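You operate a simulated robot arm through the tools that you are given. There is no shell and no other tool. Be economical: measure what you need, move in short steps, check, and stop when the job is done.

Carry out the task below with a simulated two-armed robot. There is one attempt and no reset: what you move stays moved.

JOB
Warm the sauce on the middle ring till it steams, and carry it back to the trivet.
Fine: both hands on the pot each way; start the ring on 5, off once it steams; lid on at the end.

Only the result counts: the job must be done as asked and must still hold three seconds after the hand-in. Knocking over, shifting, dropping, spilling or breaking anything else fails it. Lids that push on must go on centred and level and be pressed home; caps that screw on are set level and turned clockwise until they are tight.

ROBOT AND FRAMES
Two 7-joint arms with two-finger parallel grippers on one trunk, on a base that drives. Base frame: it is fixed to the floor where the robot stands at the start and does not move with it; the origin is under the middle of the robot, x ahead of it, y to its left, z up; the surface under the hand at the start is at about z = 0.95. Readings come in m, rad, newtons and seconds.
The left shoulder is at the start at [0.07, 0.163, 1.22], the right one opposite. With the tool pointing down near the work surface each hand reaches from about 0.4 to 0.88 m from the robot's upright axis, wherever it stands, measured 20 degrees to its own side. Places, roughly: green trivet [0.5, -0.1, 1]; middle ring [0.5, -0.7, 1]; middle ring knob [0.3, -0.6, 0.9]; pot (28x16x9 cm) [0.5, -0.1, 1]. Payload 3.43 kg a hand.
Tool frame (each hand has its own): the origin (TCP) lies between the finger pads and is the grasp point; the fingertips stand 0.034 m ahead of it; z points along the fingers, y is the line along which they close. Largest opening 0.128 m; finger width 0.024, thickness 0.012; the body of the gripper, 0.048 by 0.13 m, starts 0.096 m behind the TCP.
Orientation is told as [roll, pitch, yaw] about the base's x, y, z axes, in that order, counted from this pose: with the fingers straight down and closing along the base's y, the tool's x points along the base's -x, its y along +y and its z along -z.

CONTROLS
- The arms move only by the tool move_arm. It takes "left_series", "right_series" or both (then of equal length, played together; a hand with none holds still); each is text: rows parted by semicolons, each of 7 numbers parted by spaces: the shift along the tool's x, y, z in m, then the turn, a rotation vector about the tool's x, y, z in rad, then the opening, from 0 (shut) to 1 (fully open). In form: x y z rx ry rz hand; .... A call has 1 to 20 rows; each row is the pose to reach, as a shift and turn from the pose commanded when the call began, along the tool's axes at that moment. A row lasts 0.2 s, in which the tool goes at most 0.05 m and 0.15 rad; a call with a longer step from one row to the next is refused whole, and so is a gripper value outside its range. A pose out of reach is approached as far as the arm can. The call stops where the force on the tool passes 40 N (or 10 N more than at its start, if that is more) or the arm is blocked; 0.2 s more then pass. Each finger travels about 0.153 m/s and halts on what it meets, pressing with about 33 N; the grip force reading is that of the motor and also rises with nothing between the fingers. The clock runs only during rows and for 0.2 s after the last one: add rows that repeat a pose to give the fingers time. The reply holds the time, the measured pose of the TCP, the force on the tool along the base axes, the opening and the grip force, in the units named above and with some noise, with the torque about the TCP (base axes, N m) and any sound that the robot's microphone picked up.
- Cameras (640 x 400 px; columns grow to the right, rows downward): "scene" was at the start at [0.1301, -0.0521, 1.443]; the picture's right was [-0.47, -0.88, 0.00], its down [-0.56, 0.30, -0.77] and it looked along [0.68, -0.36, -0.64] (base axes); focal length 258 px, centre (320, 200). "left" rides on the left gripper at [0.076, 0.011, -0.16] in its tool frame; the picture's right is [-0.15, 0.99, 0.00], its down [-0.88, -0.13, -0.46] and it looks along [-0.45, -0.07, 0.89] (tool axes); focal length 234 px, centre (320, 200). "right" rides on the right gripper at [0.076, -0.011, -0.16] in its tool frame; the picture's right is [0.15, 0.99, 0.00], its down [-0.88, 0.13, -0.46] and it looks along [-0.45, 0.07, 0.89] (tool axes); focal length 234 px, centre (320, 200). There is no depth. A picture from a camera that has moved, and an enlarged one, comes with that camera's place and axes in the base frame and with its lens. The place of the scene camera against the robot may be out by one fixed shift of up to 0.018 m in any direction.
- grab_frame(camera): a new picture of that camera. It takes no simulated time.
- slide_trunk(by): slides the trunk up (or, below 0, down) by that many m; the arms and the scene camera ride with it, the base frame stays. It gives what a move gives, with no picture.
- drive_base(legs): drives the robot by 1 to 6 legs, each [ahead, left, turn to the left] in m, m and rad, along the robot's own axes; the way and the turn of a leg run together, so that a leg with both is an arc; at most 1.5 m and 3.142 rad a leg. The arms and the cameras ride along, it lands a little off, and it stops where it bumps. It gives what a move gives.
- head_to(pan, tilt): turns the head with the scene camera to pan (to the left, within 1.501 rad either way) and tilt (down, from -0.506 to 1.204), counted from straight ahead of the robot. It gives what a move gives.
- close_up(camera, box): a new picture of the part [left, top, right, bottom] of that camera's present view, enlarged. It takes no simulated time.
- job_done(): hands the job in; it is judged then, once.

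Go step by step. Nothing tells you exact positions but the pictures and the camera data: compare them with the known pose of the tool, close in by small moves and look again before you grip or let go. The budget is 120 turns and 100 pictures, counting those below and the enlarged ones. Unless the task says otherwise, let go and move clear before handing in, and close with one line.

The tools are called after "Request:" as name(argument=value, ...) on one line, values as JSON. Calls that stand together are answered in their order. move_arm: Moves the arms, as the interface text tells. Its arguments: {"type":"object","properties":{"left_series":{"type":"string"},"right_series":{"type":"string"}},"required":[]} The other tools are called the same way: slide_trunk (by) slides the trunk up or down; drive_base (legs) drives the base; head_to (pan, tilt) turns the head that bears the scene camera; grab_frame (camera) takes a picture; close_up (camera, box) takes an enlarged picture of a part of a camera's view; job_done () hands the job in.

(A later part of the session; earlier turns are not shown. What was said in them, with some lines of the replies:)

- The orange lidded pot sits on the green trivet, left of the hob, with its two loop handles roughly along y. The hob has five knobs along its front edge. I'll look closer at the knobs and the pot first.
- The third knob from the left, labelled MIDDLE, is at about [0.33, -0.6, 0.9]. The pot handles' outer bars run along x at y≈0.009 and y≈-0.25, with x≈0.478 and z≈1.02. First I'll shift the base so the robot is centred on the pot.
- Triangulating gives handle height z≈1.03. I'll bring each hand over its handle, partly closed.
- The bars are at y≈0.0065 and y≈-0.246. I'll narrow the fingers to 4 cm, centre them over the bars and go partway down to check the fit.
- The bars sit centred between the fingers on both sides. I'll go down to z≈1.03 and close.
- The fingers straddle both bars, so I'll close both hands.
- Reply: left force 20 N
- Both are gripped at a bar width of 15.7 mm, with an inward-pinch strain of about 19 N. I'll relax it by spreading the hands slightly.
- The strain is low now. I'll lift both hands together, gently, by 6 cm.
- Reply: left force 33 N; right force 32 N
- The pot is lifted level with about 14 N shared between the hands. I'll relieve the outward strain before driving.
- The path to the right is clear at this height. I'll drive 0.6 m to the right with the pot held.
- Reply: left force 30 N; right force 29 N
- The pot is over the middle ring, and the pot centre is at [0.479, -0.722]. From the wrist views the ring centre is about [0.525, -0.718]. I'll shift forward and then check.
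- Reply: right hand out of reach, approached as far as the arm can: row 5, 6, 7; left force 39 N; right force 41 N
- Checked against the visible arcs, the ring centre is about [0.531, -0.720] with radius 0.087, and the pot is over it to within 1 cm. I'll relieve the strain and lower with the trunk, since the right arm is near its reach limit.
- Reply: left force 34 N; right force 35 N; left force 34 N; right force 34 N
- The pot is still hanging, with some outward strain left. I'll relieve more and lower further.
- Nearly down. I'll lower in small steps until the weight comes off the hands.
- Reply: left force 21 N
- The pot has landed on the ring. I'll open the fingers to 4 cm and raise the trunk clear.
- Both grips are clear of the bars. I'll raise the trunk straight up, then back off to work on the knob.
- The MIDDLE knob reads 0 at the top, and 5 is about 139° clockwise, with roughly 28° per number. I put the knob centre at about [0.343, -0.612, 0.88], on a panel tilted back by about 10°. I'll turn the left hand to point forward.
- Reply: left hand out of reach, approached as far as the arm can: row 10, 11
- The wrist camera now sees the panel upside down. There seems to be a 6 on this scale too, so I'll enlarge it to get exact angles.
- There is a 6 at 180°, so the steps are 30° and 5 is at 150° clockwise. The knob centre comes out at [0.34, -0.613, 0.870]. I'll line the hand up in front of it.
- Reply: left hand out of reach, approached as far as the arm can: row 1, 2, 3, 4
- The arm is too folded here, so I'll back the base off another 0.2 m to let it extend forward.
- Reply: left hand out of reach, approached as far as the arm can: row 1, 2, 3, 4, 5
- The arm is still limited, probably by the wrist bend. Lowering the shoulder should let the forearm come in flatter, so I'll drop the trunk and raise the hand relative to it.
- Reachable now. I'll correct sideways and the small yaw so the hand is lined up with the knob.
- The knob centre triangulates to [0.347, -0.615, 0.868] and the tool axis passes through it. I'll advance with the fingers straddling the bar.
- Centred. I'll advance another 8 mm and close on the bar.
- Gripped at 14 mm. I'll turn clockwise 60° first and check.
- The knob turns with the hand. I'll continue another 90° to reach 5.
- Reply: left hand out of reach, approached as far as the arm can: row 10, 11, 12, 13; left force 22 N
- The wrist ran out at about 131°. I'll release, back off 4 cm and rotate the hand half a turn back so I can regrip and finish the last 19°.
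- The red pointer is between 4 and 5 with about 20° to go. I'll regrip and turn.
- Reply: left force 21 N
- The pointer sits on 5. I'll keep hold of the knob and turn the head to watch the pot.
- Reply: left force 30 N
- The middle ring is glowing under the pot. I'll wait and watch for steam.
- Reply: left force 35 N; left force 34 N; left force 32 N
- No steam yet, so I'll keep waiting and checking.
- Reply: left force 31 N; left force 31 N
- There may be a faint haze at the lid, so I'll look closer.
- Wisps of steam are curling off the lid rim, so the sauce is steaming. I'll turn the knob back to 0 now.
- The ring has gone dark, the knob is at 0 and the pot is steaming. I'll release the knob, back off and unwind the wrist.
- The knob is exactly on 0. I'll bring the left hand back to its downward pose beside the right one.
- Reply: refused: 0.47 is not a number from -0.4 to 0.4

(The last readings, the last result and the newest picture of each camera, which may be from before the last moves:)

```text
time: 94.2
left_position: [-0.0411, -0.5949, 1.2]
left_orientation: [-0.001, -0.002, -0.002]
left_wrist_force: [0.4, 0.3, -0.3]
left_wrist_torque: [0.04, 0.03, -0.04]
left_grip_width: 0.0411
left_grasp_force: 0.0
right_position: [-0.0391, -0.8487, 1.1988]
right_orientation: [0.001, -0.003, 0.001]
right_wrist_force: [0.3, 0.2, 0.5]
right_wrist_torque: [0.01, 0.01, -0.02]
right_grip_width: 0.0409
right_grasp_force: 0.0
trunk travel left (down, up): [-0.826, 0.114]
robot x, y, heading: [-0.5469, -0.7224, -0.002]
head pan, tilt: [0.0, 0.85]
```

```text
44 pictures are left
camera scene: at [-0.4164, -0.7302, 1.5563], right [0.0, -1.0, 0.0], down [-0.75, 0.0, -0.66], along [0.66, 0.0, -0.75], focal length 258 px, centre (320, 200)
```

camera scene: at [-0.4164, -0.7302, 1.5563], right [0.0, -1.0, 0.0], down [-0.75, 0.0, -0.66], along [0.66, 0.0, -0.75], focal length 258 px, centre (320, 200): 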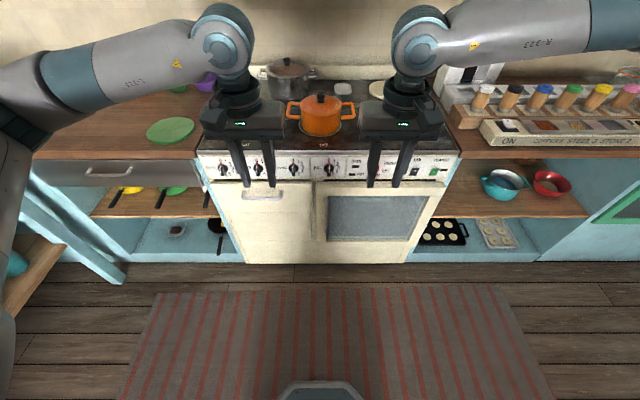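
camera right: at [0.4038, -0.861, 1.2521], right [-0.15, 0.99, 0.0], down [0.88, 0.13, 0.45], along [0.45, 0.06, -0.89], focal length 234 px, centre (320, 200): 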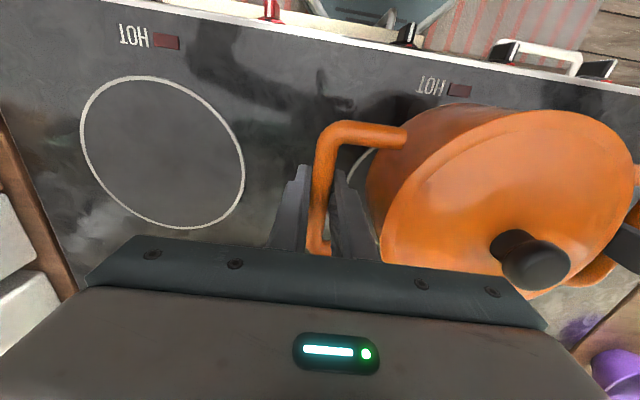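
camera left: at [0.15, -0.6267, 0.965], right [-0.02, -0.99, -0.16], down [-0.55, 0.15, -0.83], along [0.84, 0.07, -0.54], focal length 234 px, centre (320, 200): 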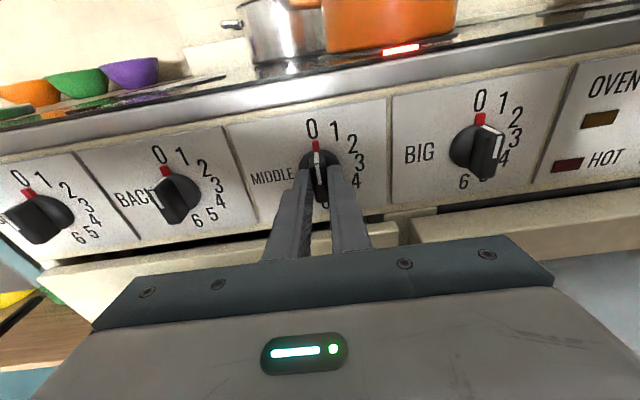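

Both hands are back at z=1.2 above everything. I'll drive forward to the pot.

Request:
drive_base(legs=[[0.565, 0, 0]])

Request:
grab_frame(camera="left")

Request:
grab_frame(camera="right")

```text
time: 97.4
left_position: [0.527, -0.5957, 1.2024]
left_orientation: [-0.001, -0.002, -0.001]
left_wrist_force: [0.3, -0.9, -0.4]
left_wrist_torque: [0.0, -0.01, 0.0]
left_grip_width: 0.0411
left_grasp_force: 0.0
right_position: [0.5268, -0.8512, 1.2001]
right_orientation: [0.003, -0.001, -0.003]
right_wrist_force: [-0.5, -0.1, -0.6]
right_wrist_torque: [-0.03, -0.02, 0.01]
right_grip_width: 0.0411
right_grasp_force: 0.1
trunk travel left (down, up): [-0.826, 0.114]
robot x, y, heading: [0.0143, -0.7196, 0.002]
head pan, tilt: [0.0, 0.85]
```

```text
43 pictures are left
camera left: at [0.4502, -0.5852, 1.3617], right [0.15, 0.99, 0.0], down [0.88, -0.13, 0.46], along [0.45, -0.07, -0.89], focal length 234 px, centre (320, 200)
```

left: 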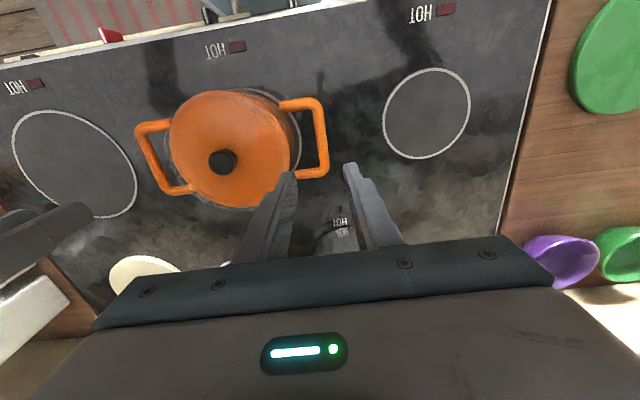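

```text
42 pictures are left
camera right: at [0.4514, -0.8623, 1.3598], right [-0.14, 0.99, 0.0], down [0.88, 0.13, 0.46], along [0.45, 0.07, -0.89], focal length 234 px, centre (320, 200)
```

right: 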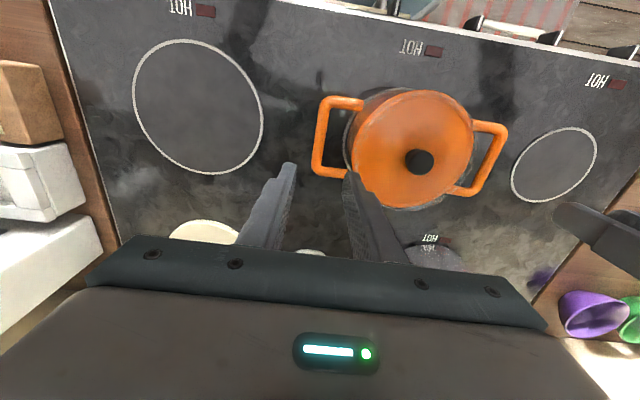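

The hands are within 2 mm of where they let go. I'll lower with the trunk and check the fit before gripping.

Request:
slide_trunk(by=-0.13)

Request:
close_up(camera="left", box=[220, 80, 420, 260])

Request:
close_up(camera="right", box=[220, 80, 420, 260])

```text
time: 99.0
left_position: [0.5276, -0.5964, 1.0732]
left_orientation: [-0.002, -0.002, 0.001]
left_wrist_force: [0.8, 0.2, 0.4]
left_wrist_torque: [-0.01, -0.05, 0.0]
left_grip_width: 0.041
left_grasp_force: 0.0
right_position: [0.5276, -0.8505, 1.0682]
right_orientation: [0.003, -0.003, -0.001]
right_wrist_force: [0.4, -0.3, 0.8]
right_wrist_torque: [0.01, -0.01, -0.01]
right_grip_width: 0.0411
right_grasp_force: 0.0
trunk travel left (down, up): [-0.696, 0.244]
robot x, y, heading: [0.0178, -0.719, 0.001]
head pan, tilt: [0.0, 0.85]
```

```text
2.22 times, centred on (320, 170) of left
camera zoom: at [0.4509, -0.5851, 1.2315], right [0.15, 0.99, 0.0], down [0.88, -0.13, 0.46], along [0.45, -0.07, -0.89], focal length 520 px, centre (320, 267)
```

zoom: 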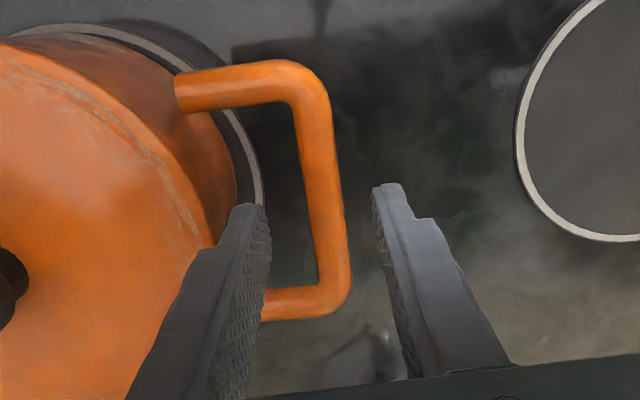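

```text
2.22 times, centred on (320, 170) of right
camera zoom: at [0.452, -0.8623, 1.2296], right [-0.14, 0.99, 0.0], down [0.88, 0.13, 0.46], along [0.45, 0.07, -0.89], focal length 520 px, centre (320, 267)
```

zoom: 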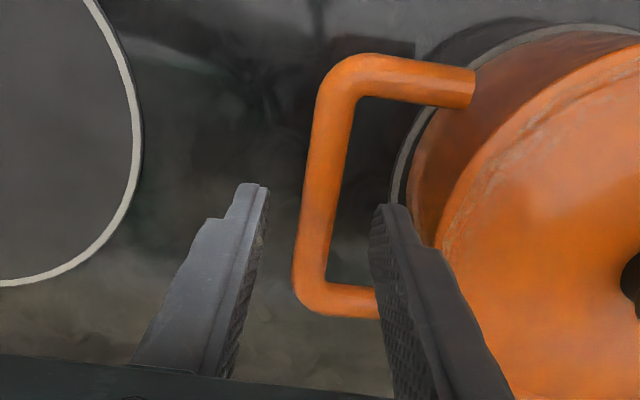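

Well centred. I'll go down the last 5 cm and close.

Request:
slide_trunk(by=-0.05)

Request:
move_arm(left_series="0 0.002 0.001 0 0 0 0.2; 0 0.002 0.001 0 0 0 0.05; 0 0.002 0.001 0 0 0 0; 0 0.002 0.001 0 0 0 0", right_series="0 0.000 -0.002 0 0 0 0.2; 0 0.000 -0.002 0 0 0 0.05; 0 0.000 -0.002 0 0 0 0; 0 0.000 -0.002 0 0 0 0")

```text
time: 99.9
left_position: [0.5273, -0.5954, 1.0222]
left_orientation: [-0.003, 0.0, -0.001]
left_wrist_force: [-0.7, -0.2, -0.3]
left_wrist_torque: [0.02, -0.02, 0.01]
left_grip_width: 0.0412
left_grasp_force: 0.0
right_position: [0.5283, -0.8511, 1.0198]
right_orientation: [0.004, -0.003, -0.002]
right_wrist_force: [0.4, -0.1, -0.2]
right_wrist_torque: [0.03, -0.05, 0.01]
right_grip_width: 0.0411
right_grasp_force: 0.1
trunk travel left (down, up): [-0.646, 0.294]
robot x, y, heading: [0.0183, -0.7151, 0.001]
head pan, tilt: [0.0, 0.85]
```

```text
time: 100.9
left_position: [0.527, -0.595, 1.0207]
left_orientation: [-0.003, -0.003, -0.003]
left_wrist_force: [-1.6, -2.8, 2.7]
left_wrist_torque: [-0.04, -0.07, -0.4]
left_grip_width: 0.0156
left_grasp_force: 32.8
right_position: [0.5282, -0.8499, 1.0212]
right_orientation: [0.004, -0.002, -0.001]
right_wrist_force: [3.4, 1.0, -0.4]
right_wrist_torque: [-0.07, 0.11, -0.35]
right_grip_width: 0.0156
right_grasp_force: 33.3
trunk travel left (down, up): [-0.646, 0.294]
robot x, y, heading: [0.0201, -0.7165, -0.004]
head pan, tilt: [0.0, 0.85]
```

Gripped with hardly any strain. I'll lift with the trunk and drive back left.

Request:
slide_trunk(by=0.07)

Request:
grab_frame(camera="scene")

```text
time: 102.0
left_position: [0.5278, -0.5939, 1.0895]
left_orientation: [0.001, -0.001, -0.004]
left_wrist_force: [-3.0, -5.6, -5.8]
left_wrist_torque: [0.05, 0.06, -0.36]
left_grip_width: 0.0157
left_grasp_force: 32.9
right_position: [0.5286, -0.8497, 1.0904]
right_orientation: [0.003, 0.0, -0.003]
right_wrist_force: [2.2, 5.0, -6.7]
right_wrist_torque: [0.07, -0.06, -0.31]
right_grip_width: 0.0159
right_grasp_force: 32.9
trunk travel left (down, up): [-0.716, 0.224]
robot x, y, heading: [0.0193, -0.7202, -0.002]
head pan, tilt: [0.0, 0.85]
```

```text
39 pictures are left
camera scene: at [0.1531, -0.731, 1.446], right [0.0, -1.0, 0.0], down [-0.75, 0.0, -0.66], along [0.66, 0.0, -0.75], focal length 258 px, centre (320, 200)
```

scene: 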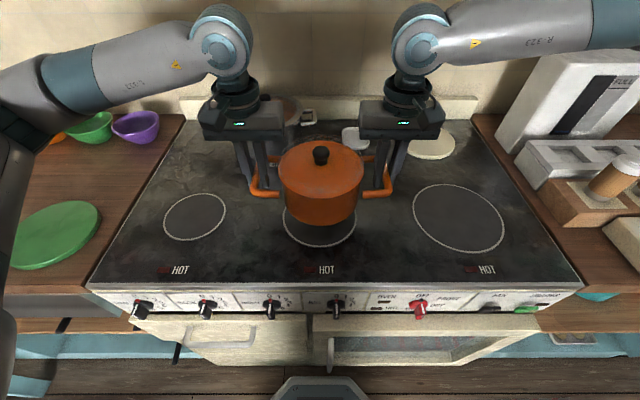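

The lift is level. Before driving I'll check what lies to the left, for the sake of the left elbow.

Request:
head_to(pan=0.9, tilt=0.5)

Request:
grab_frame(camera="scene")

```text
time: 103.2
left_position: [0.5282, -0.5947, 1.0897]
left_orientation: [0.0, 0.0, -0.002]
left_wrist_force: [-2.6, -6.6, -6.4]
left_wrist_torque: [0.03, 0.21, -0.45]
left_grip_width: 0.0157
left_grasp_force: 32.9
right_position: [0.5283, -0.8492, 1.0906]
right_orientation: [0.002, 0.0, -0.003]
right_wrist_force: [3.2, 6.3, -6.0]
right_wrist_torque: [-0.02, -0.22, -0.4]
right_grip_width: 0.0154
right_grasp_force: 32.8
trunk travel left (down, up): [-0.716, 0.224]
robot x, y, heading: [0.0196, -0.7189, -0.003]
head pan, tilt: [0.901, 0.499]
```

```text
38 pictures are left
camera scene: at [0.1317, -0.6597, 1.476], right [0.78, -0.62, 0.0], down [-0.3, -0.37, -0.88], along [0.55, 0.69, -0.48], focal length 258 px, centre (320, 200)
```

scene: 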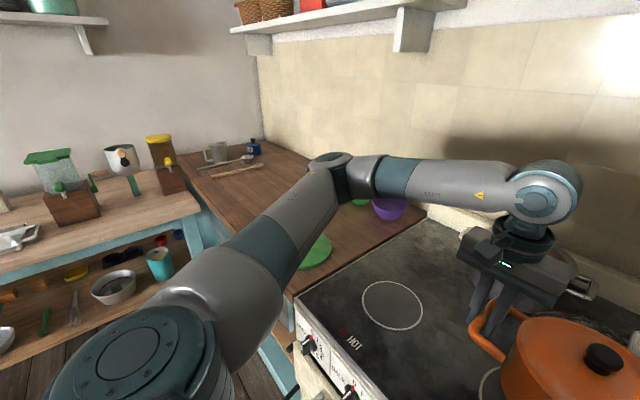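

Clear. I'll drive left and slightly back with the pot.

Request:
drive_base(legs=[[-0.048, 0.3, 0], [0, 0.3, 0]])

Request:
head_to(pan=0, tilt=0.85)

Request:
grab_frame(camera="scene")

Request:
grab_frame(camera="left")

Request:
grab_frame(camera="right")

```text
time: 106.9
left_position: [0.4801, 0.0054, 1.0896]
left_orientation: [-0.001, 0.0, -0.001]
left_wrist_force: [-2.6, -9.7, -6.2]
left_wrist_torque: [0.01, -0.02, -0.34]
left_grip_width: 0.0156
left_grasp_force: 32.9
right_position: [0.4804, -0.2512, 1.0902]
right_orientation: [0.005, 0.0, -0.003]
right_wrist_force: [2.4, 7.8, -6.2]
right_wrist_torque: [0.06, -0.05, -0.35]
right_grip_width: 0.016
right_grasp_force: 32.8
trunk travel left (down, up): [-0.716, 0.224]
robot x, y, heading: [-0.0303, -0.121, -0.002]
head pan, tilt: [0.901, 0.499]
```

```text
time: 108.1
left_position: [0.4795, 0.0068, 1.0887]
left_orientation: [-0.002, 0.0, -0.002]
left_wrist_force: [-2.6, -0.8, -6.8]
left_wrist_torque: [-0.02, -0.03, -0.32]
left_grip_width: 0.0155
left_grasp_force: 32.7
right_position: [0.4805, -0.2497, 1.0914]
right_orientation: [0.003, 0.0, 0.0]
right_wrist_force: [3.0, 1.8, -6.9]
right_wrist_torque: [0.01, 0.02, -0.32]
right_grip_width: 0.0157
right_grasp_force: 33.2
trunk travel left (down, up): [-0.716, 0.224]
robot x, y, heading: [-0.0282, -0.1187, -0.002]
head pan, tilt: [0.0, 0.85]
```

```text
37 pictures are left
camera scene: at [0.1051, -0.1299, 1.4461], right [0.0, -1.0, 0.0], down [-0.75, 0.0, -0.66], along [0.66, 0.0, -0.75], focal length 258 px, centre (320, 200)
```

scene: 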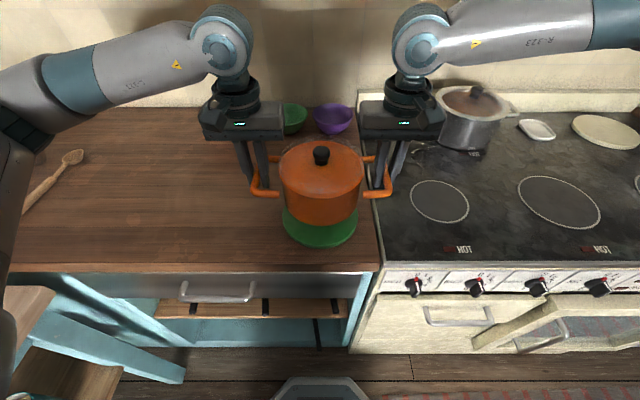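

```text
36 pictures are left
camera left: at [0.4043, 0.0177, 1.2496], right [0.15, 0.99, 0.0], down [0.88, -0.13, 0.46], along [0.45, -0.07, -0.89], focal length 234 px, centre (320, 200)
```

left: 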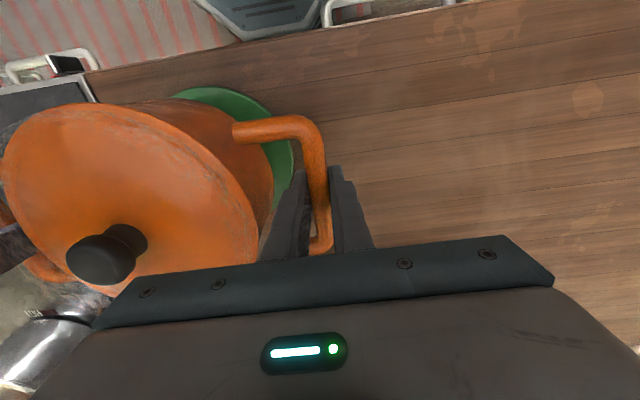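

```text
35 pictures are left
camera right: at [0.4055, -0.2614, 1.2509], right [-0.14, 0.99, 0.0], down [0.88, 0.13, 0.46], along [0.45, 0.07, -0.89], focal length 234 px, centre (320, 200)
```

right: 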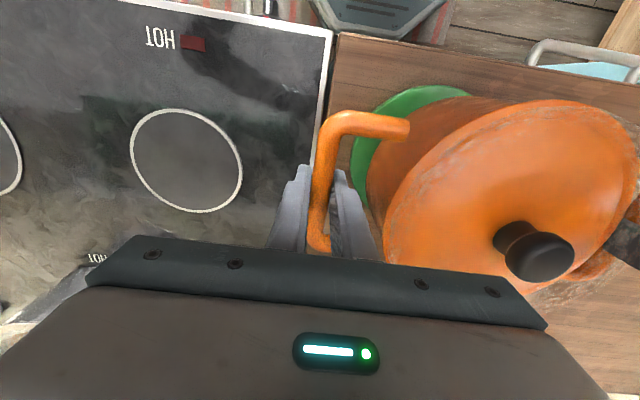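

The trivet centre works out to [0.480, -0.119] and the pot is at [0.480, -0.121], so it's directly above. I'll lower it.

Request:
slide_trunk(by=-0.05)

Request:
slide_trunk(by=-0.006)

```text
time: 109.0
left_position: [0.4789, 0.0075, 1.0397]
left_orientation: [0.0, 0.0, -0.003]
left_wrist_force: [-2.4, -1.2, -6.4]
left_wrist_torque: [0.04, 0.11, -0.34]
left_grip_width: 0.0157
left_grasp_force: 32.5
right_position: [0.4804, -0.2493, 1.0392]
right_orientation: [0.005, -0.001, -0.003]
right_wrist_force: [2.6, 0.6, -6.8]
right_wrist_torque: [-0.05, -0.18, -0.32]
right_grip_width: 0.0155
right_grasp_force: 32.8
trunk travel left (down, up): [-0.666, 0.274]
robot x, y, heading: [-0.0302, -0.1215, 0.004]
head pan, tilt: [0.0, 0.85]
```

```text
time: 109.6
left_position: [0.4799, 0.0058, 1.0341]
left_orientation: [-0.001, -0.001, -0.001]
left_wrist_force: [-3.0, -1.3, -7.0]
left_wrist_torque: [0.01, 0.16, -0.34]
left_grip_width: 0.016
left_grasp_force: 33.7
right_position: [0.4806, -0.2488, 1.0333]
right_orientation: [0.002, 0.0, -0.002]
right_wrist_force: [2.5, 1.6, -7.1]
right_wrist_torque: [0.01, -0.19, -0.37]
right_grip_width: 0.0157
right_grasp_force: 33.2
trunk travel left (down, up): [-0.66, 0.28]
robot x, y, heading: [-0.0282, -0.1183, -0.001]
head pan, tilt: [0.0, 0.85]
```

Request:
slide_trunk(by=-0.003)

Request:
slide_trunk(by=-0.0015)

```text
time: 110.1
left_position: [0.4793, 0.0063, 1.0321]
left_orientation: [-0.003, -0.002, -0.002]
left_wrist_force: [-1.0, -0.5, 7.5]
left_wrist_torque: [0.0, 0.75, -0.41]
left_grip_width: 0.0156
left_grasp_force: 33.0
right_position: [0.481, -0.2502, 1.0327]
right_orientation: [0.005, -0.003, -0.002]
right_wrist_force: [5.2, -0.2, 3.3]
right_wrist_torque: [-0.01, 0.35, -0.29]
right_grip_width: 0.0158
right_grasp_force: 32.5
trunk travel left (down, up): [-0.657, 0.283]
robot x, y, heading: [-0.0292, -0.1153, -0.002]
head pan, tilt: [0.0, 0.85]
```

```text
time: 110.6
left_position: [0.4807, 0.0073, 1.0325]
left_orientation: [-0.004, -0.006, 0.002]
left_wrist_force: [6.0, 2.7, 23.9]
left_wrist_torque: [0.01, 0.35, -0.47]
left_grip_width: 0.0156
left_grasp_force: 32.9
right_position: [0.4808, -0.2504, 1.0318]
right_orientation: [0.003, -0.005, -0.003]
right_wrist_force: [9.6, -2.9, 18.0]
right_wrist_torque: [0.03, 0.59, -0.34]
right_grip_width: 0.0155
right_grasp_force: 32.8
trunk travel left (down, up): [-0.655, 0.285]
robot x, y, heading: [-0.0284, -0.117, -0.006]
head pan, tilt: [0.0, 0.85]
```

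The pot is resting on the trivet. I'll open the fingers, raise straight up and check.

Request:
move_arm(left_series="0 0 -0.001 0 0 0 0.1; 0 0 -0.001 0 0 0 0.2; 0 0 -0.001 0 0 0 0.32; 0 0 -0.001 0 0 0 0.32; 0 0 -0.001 0 0 0 0.32", right_series="0 0 -0.001 0 0 0 0.1; 0 0 -0.001 0 0 0 0.2; 0 0 -0.001 0 0 0 0.32; 0 0 -0.001 0 0 0 0.32; 0 0 -0.001 0 0 0 0.32")

Request:
slide_trunk(by=0.17)

Request:
grab_frame(camera="scene")

Request:
grab_frame(camera="left")

Request:
grab_frame(camera="right")

```text
time: 111.8
left_position: [0.4797, 0.0063, 1.0297]
left_orientation: [-0.001, 0.0, -0.002]
left_wrist_force: [-0.2, 0.0, 0.9]
left_wrist_torque: [-0.02, 0.0, 0.02]
left_grip_width: 0.0408
left_grasp_force: 0.0
right_position: [0.4805, -0.25, 1.0313]
right_orientation: [0.003, -0.003, -0.003]
right_wrist_force: [1.3, -0.1, 0.0]
right_wrist_torque: [0.03, 0.01, 0.02]
right_grip_width: 0.0411
right_grasp_force: 0.0
trunk travel left (down, up): [-0.655, 0.285]
robot x, y, heading: [-0.0261, -0.1156, -0.003]
head pan, tilt: [0.0, 0.85]
```

```text
time: 113.7
left_position: [0.4794, 0.0067, 1.1999]
left_orientation: [-0.003, 0.0, -0.003]
left_wrist_force: [-0.1, 0.5, -0.1]
left_wrist_torque: [-0.02, 0.03, 0.0]
left_grip_width: 0.0412
left_grasp_force: 0.0
right_position: [0.4797, -0.2499, 1.2004]
right_orientation: [0.002, -0.001, -0.001]
right_wrist_force: [0.5, 0.0, -1.5]
right_wrist_torque: [0.03, 0.02, -0.02]
right_grip_width: 0.0409
right_grasp_force: 0.1
trunk travel left (down, up): [-0.825, 0.115]
robot x, y, heading: [-0.0315, -0.1202, 0.001]
head pan, tilt: [0.0, 0.85]
```

```text
34 pictures are left
camera scene: at [0.1041, -0.1301, 1.5556], right [0.0, -1.0, 0.0], down [-0.75, 0.0, -0.66], along [0.66, 0.0, -0.75], focal length 258 px, centre (320, 200)
```

scene: 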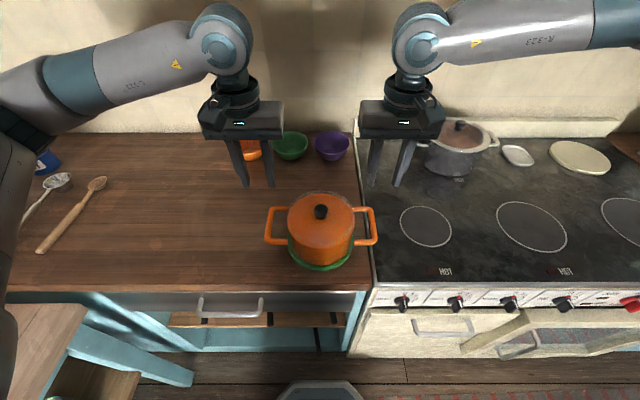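

```text
33 pictures are left
camera left: at [0.4033, 0.0174, 1.3604], right [0.15, 0.99, 0.0], down [0.88, -0.13, 0.46], along [0.45, -0.07, -0.89], focal length 234 px, centre (320, 200)
```

left: 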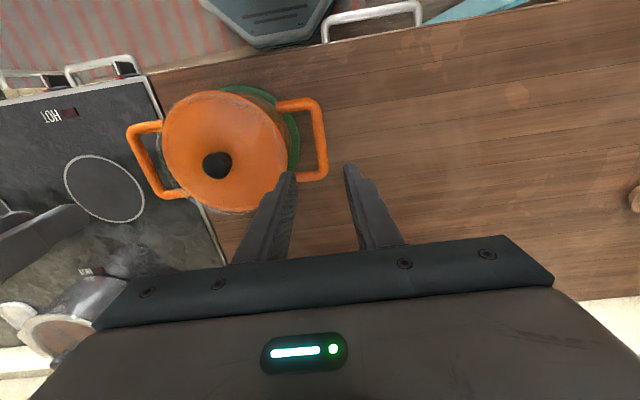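

```text
32 pictures are left
camera right: at [0.4046, -0.2617, 1.3615], right [-0.14, 0.99, 0.0], down [0.88, 0.13, 0.46], along [0.45, 0.07, -0.89], focal length 234 px, centre (320, 200)
```

right: 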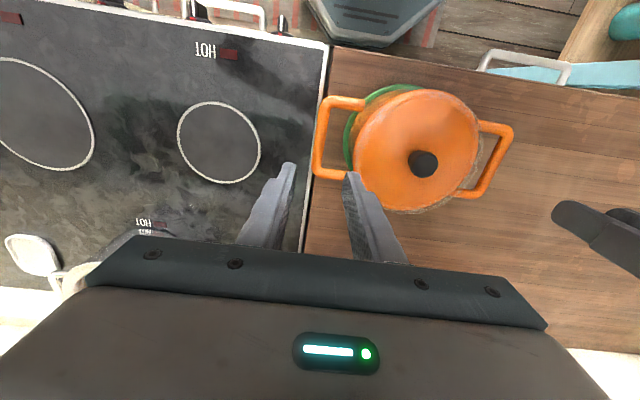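

The pot is back on the trivet and the hands are clear. One last close look at the lid and knobs.

Request:
close_up(camera="scene", box=[250, 175, 390, 280])

Request:
close_up(camera="scene", box=[370, 250, 640, 340])

```text
3.81 times, centred on (320, 228) of scene
camera zoom: at [0.1041, -0.1301, 1.5556], right [0.0, -1.0, 0.0], down [-0.75, 0.0, -0.66], along [0.66, 0.0, -0.75], focal length 984 px, centre (320, 95)
```

zoom: 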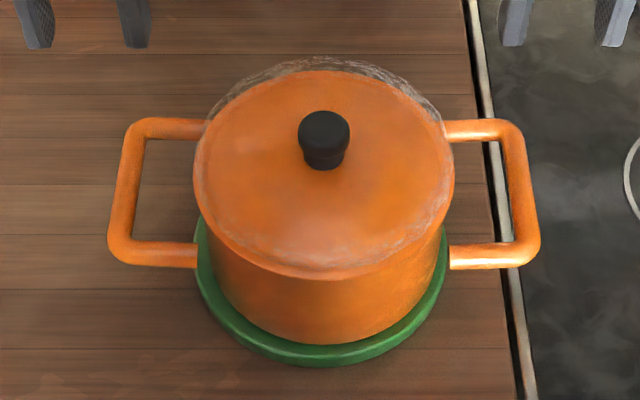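

```text
2.37 times, centred on (505, 295) of scene
camera zoom: at [0.1041, -0.1301, 1.5556], right [0.0, -1.0, 0.0], down [-0.75, 0.0, -0.66], along [0.66, 0.0, -0.75], focal length 612 px, centre (-118, -25)
```

zoom: 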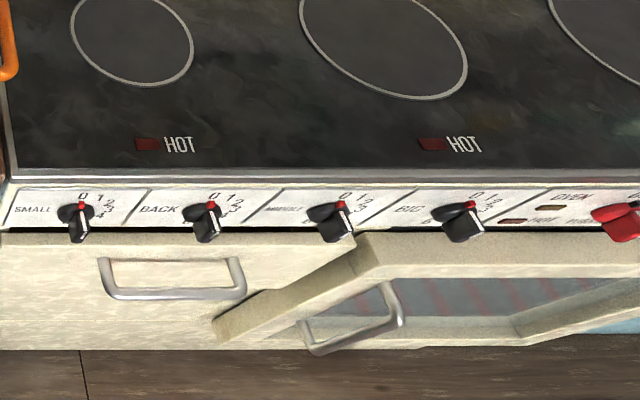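

The lid is on level, steam is still rising, the pot is centred on the trivet and all the knobs read 0. I'm handing in.

Request:
job_done()

```text
The job is handed in.
```

The sauce was warmed on the middle ring at 5 until it steamed, and the ring was then turned off. The pot was carried with both hands each way and is back on the green trivet with its lid on.
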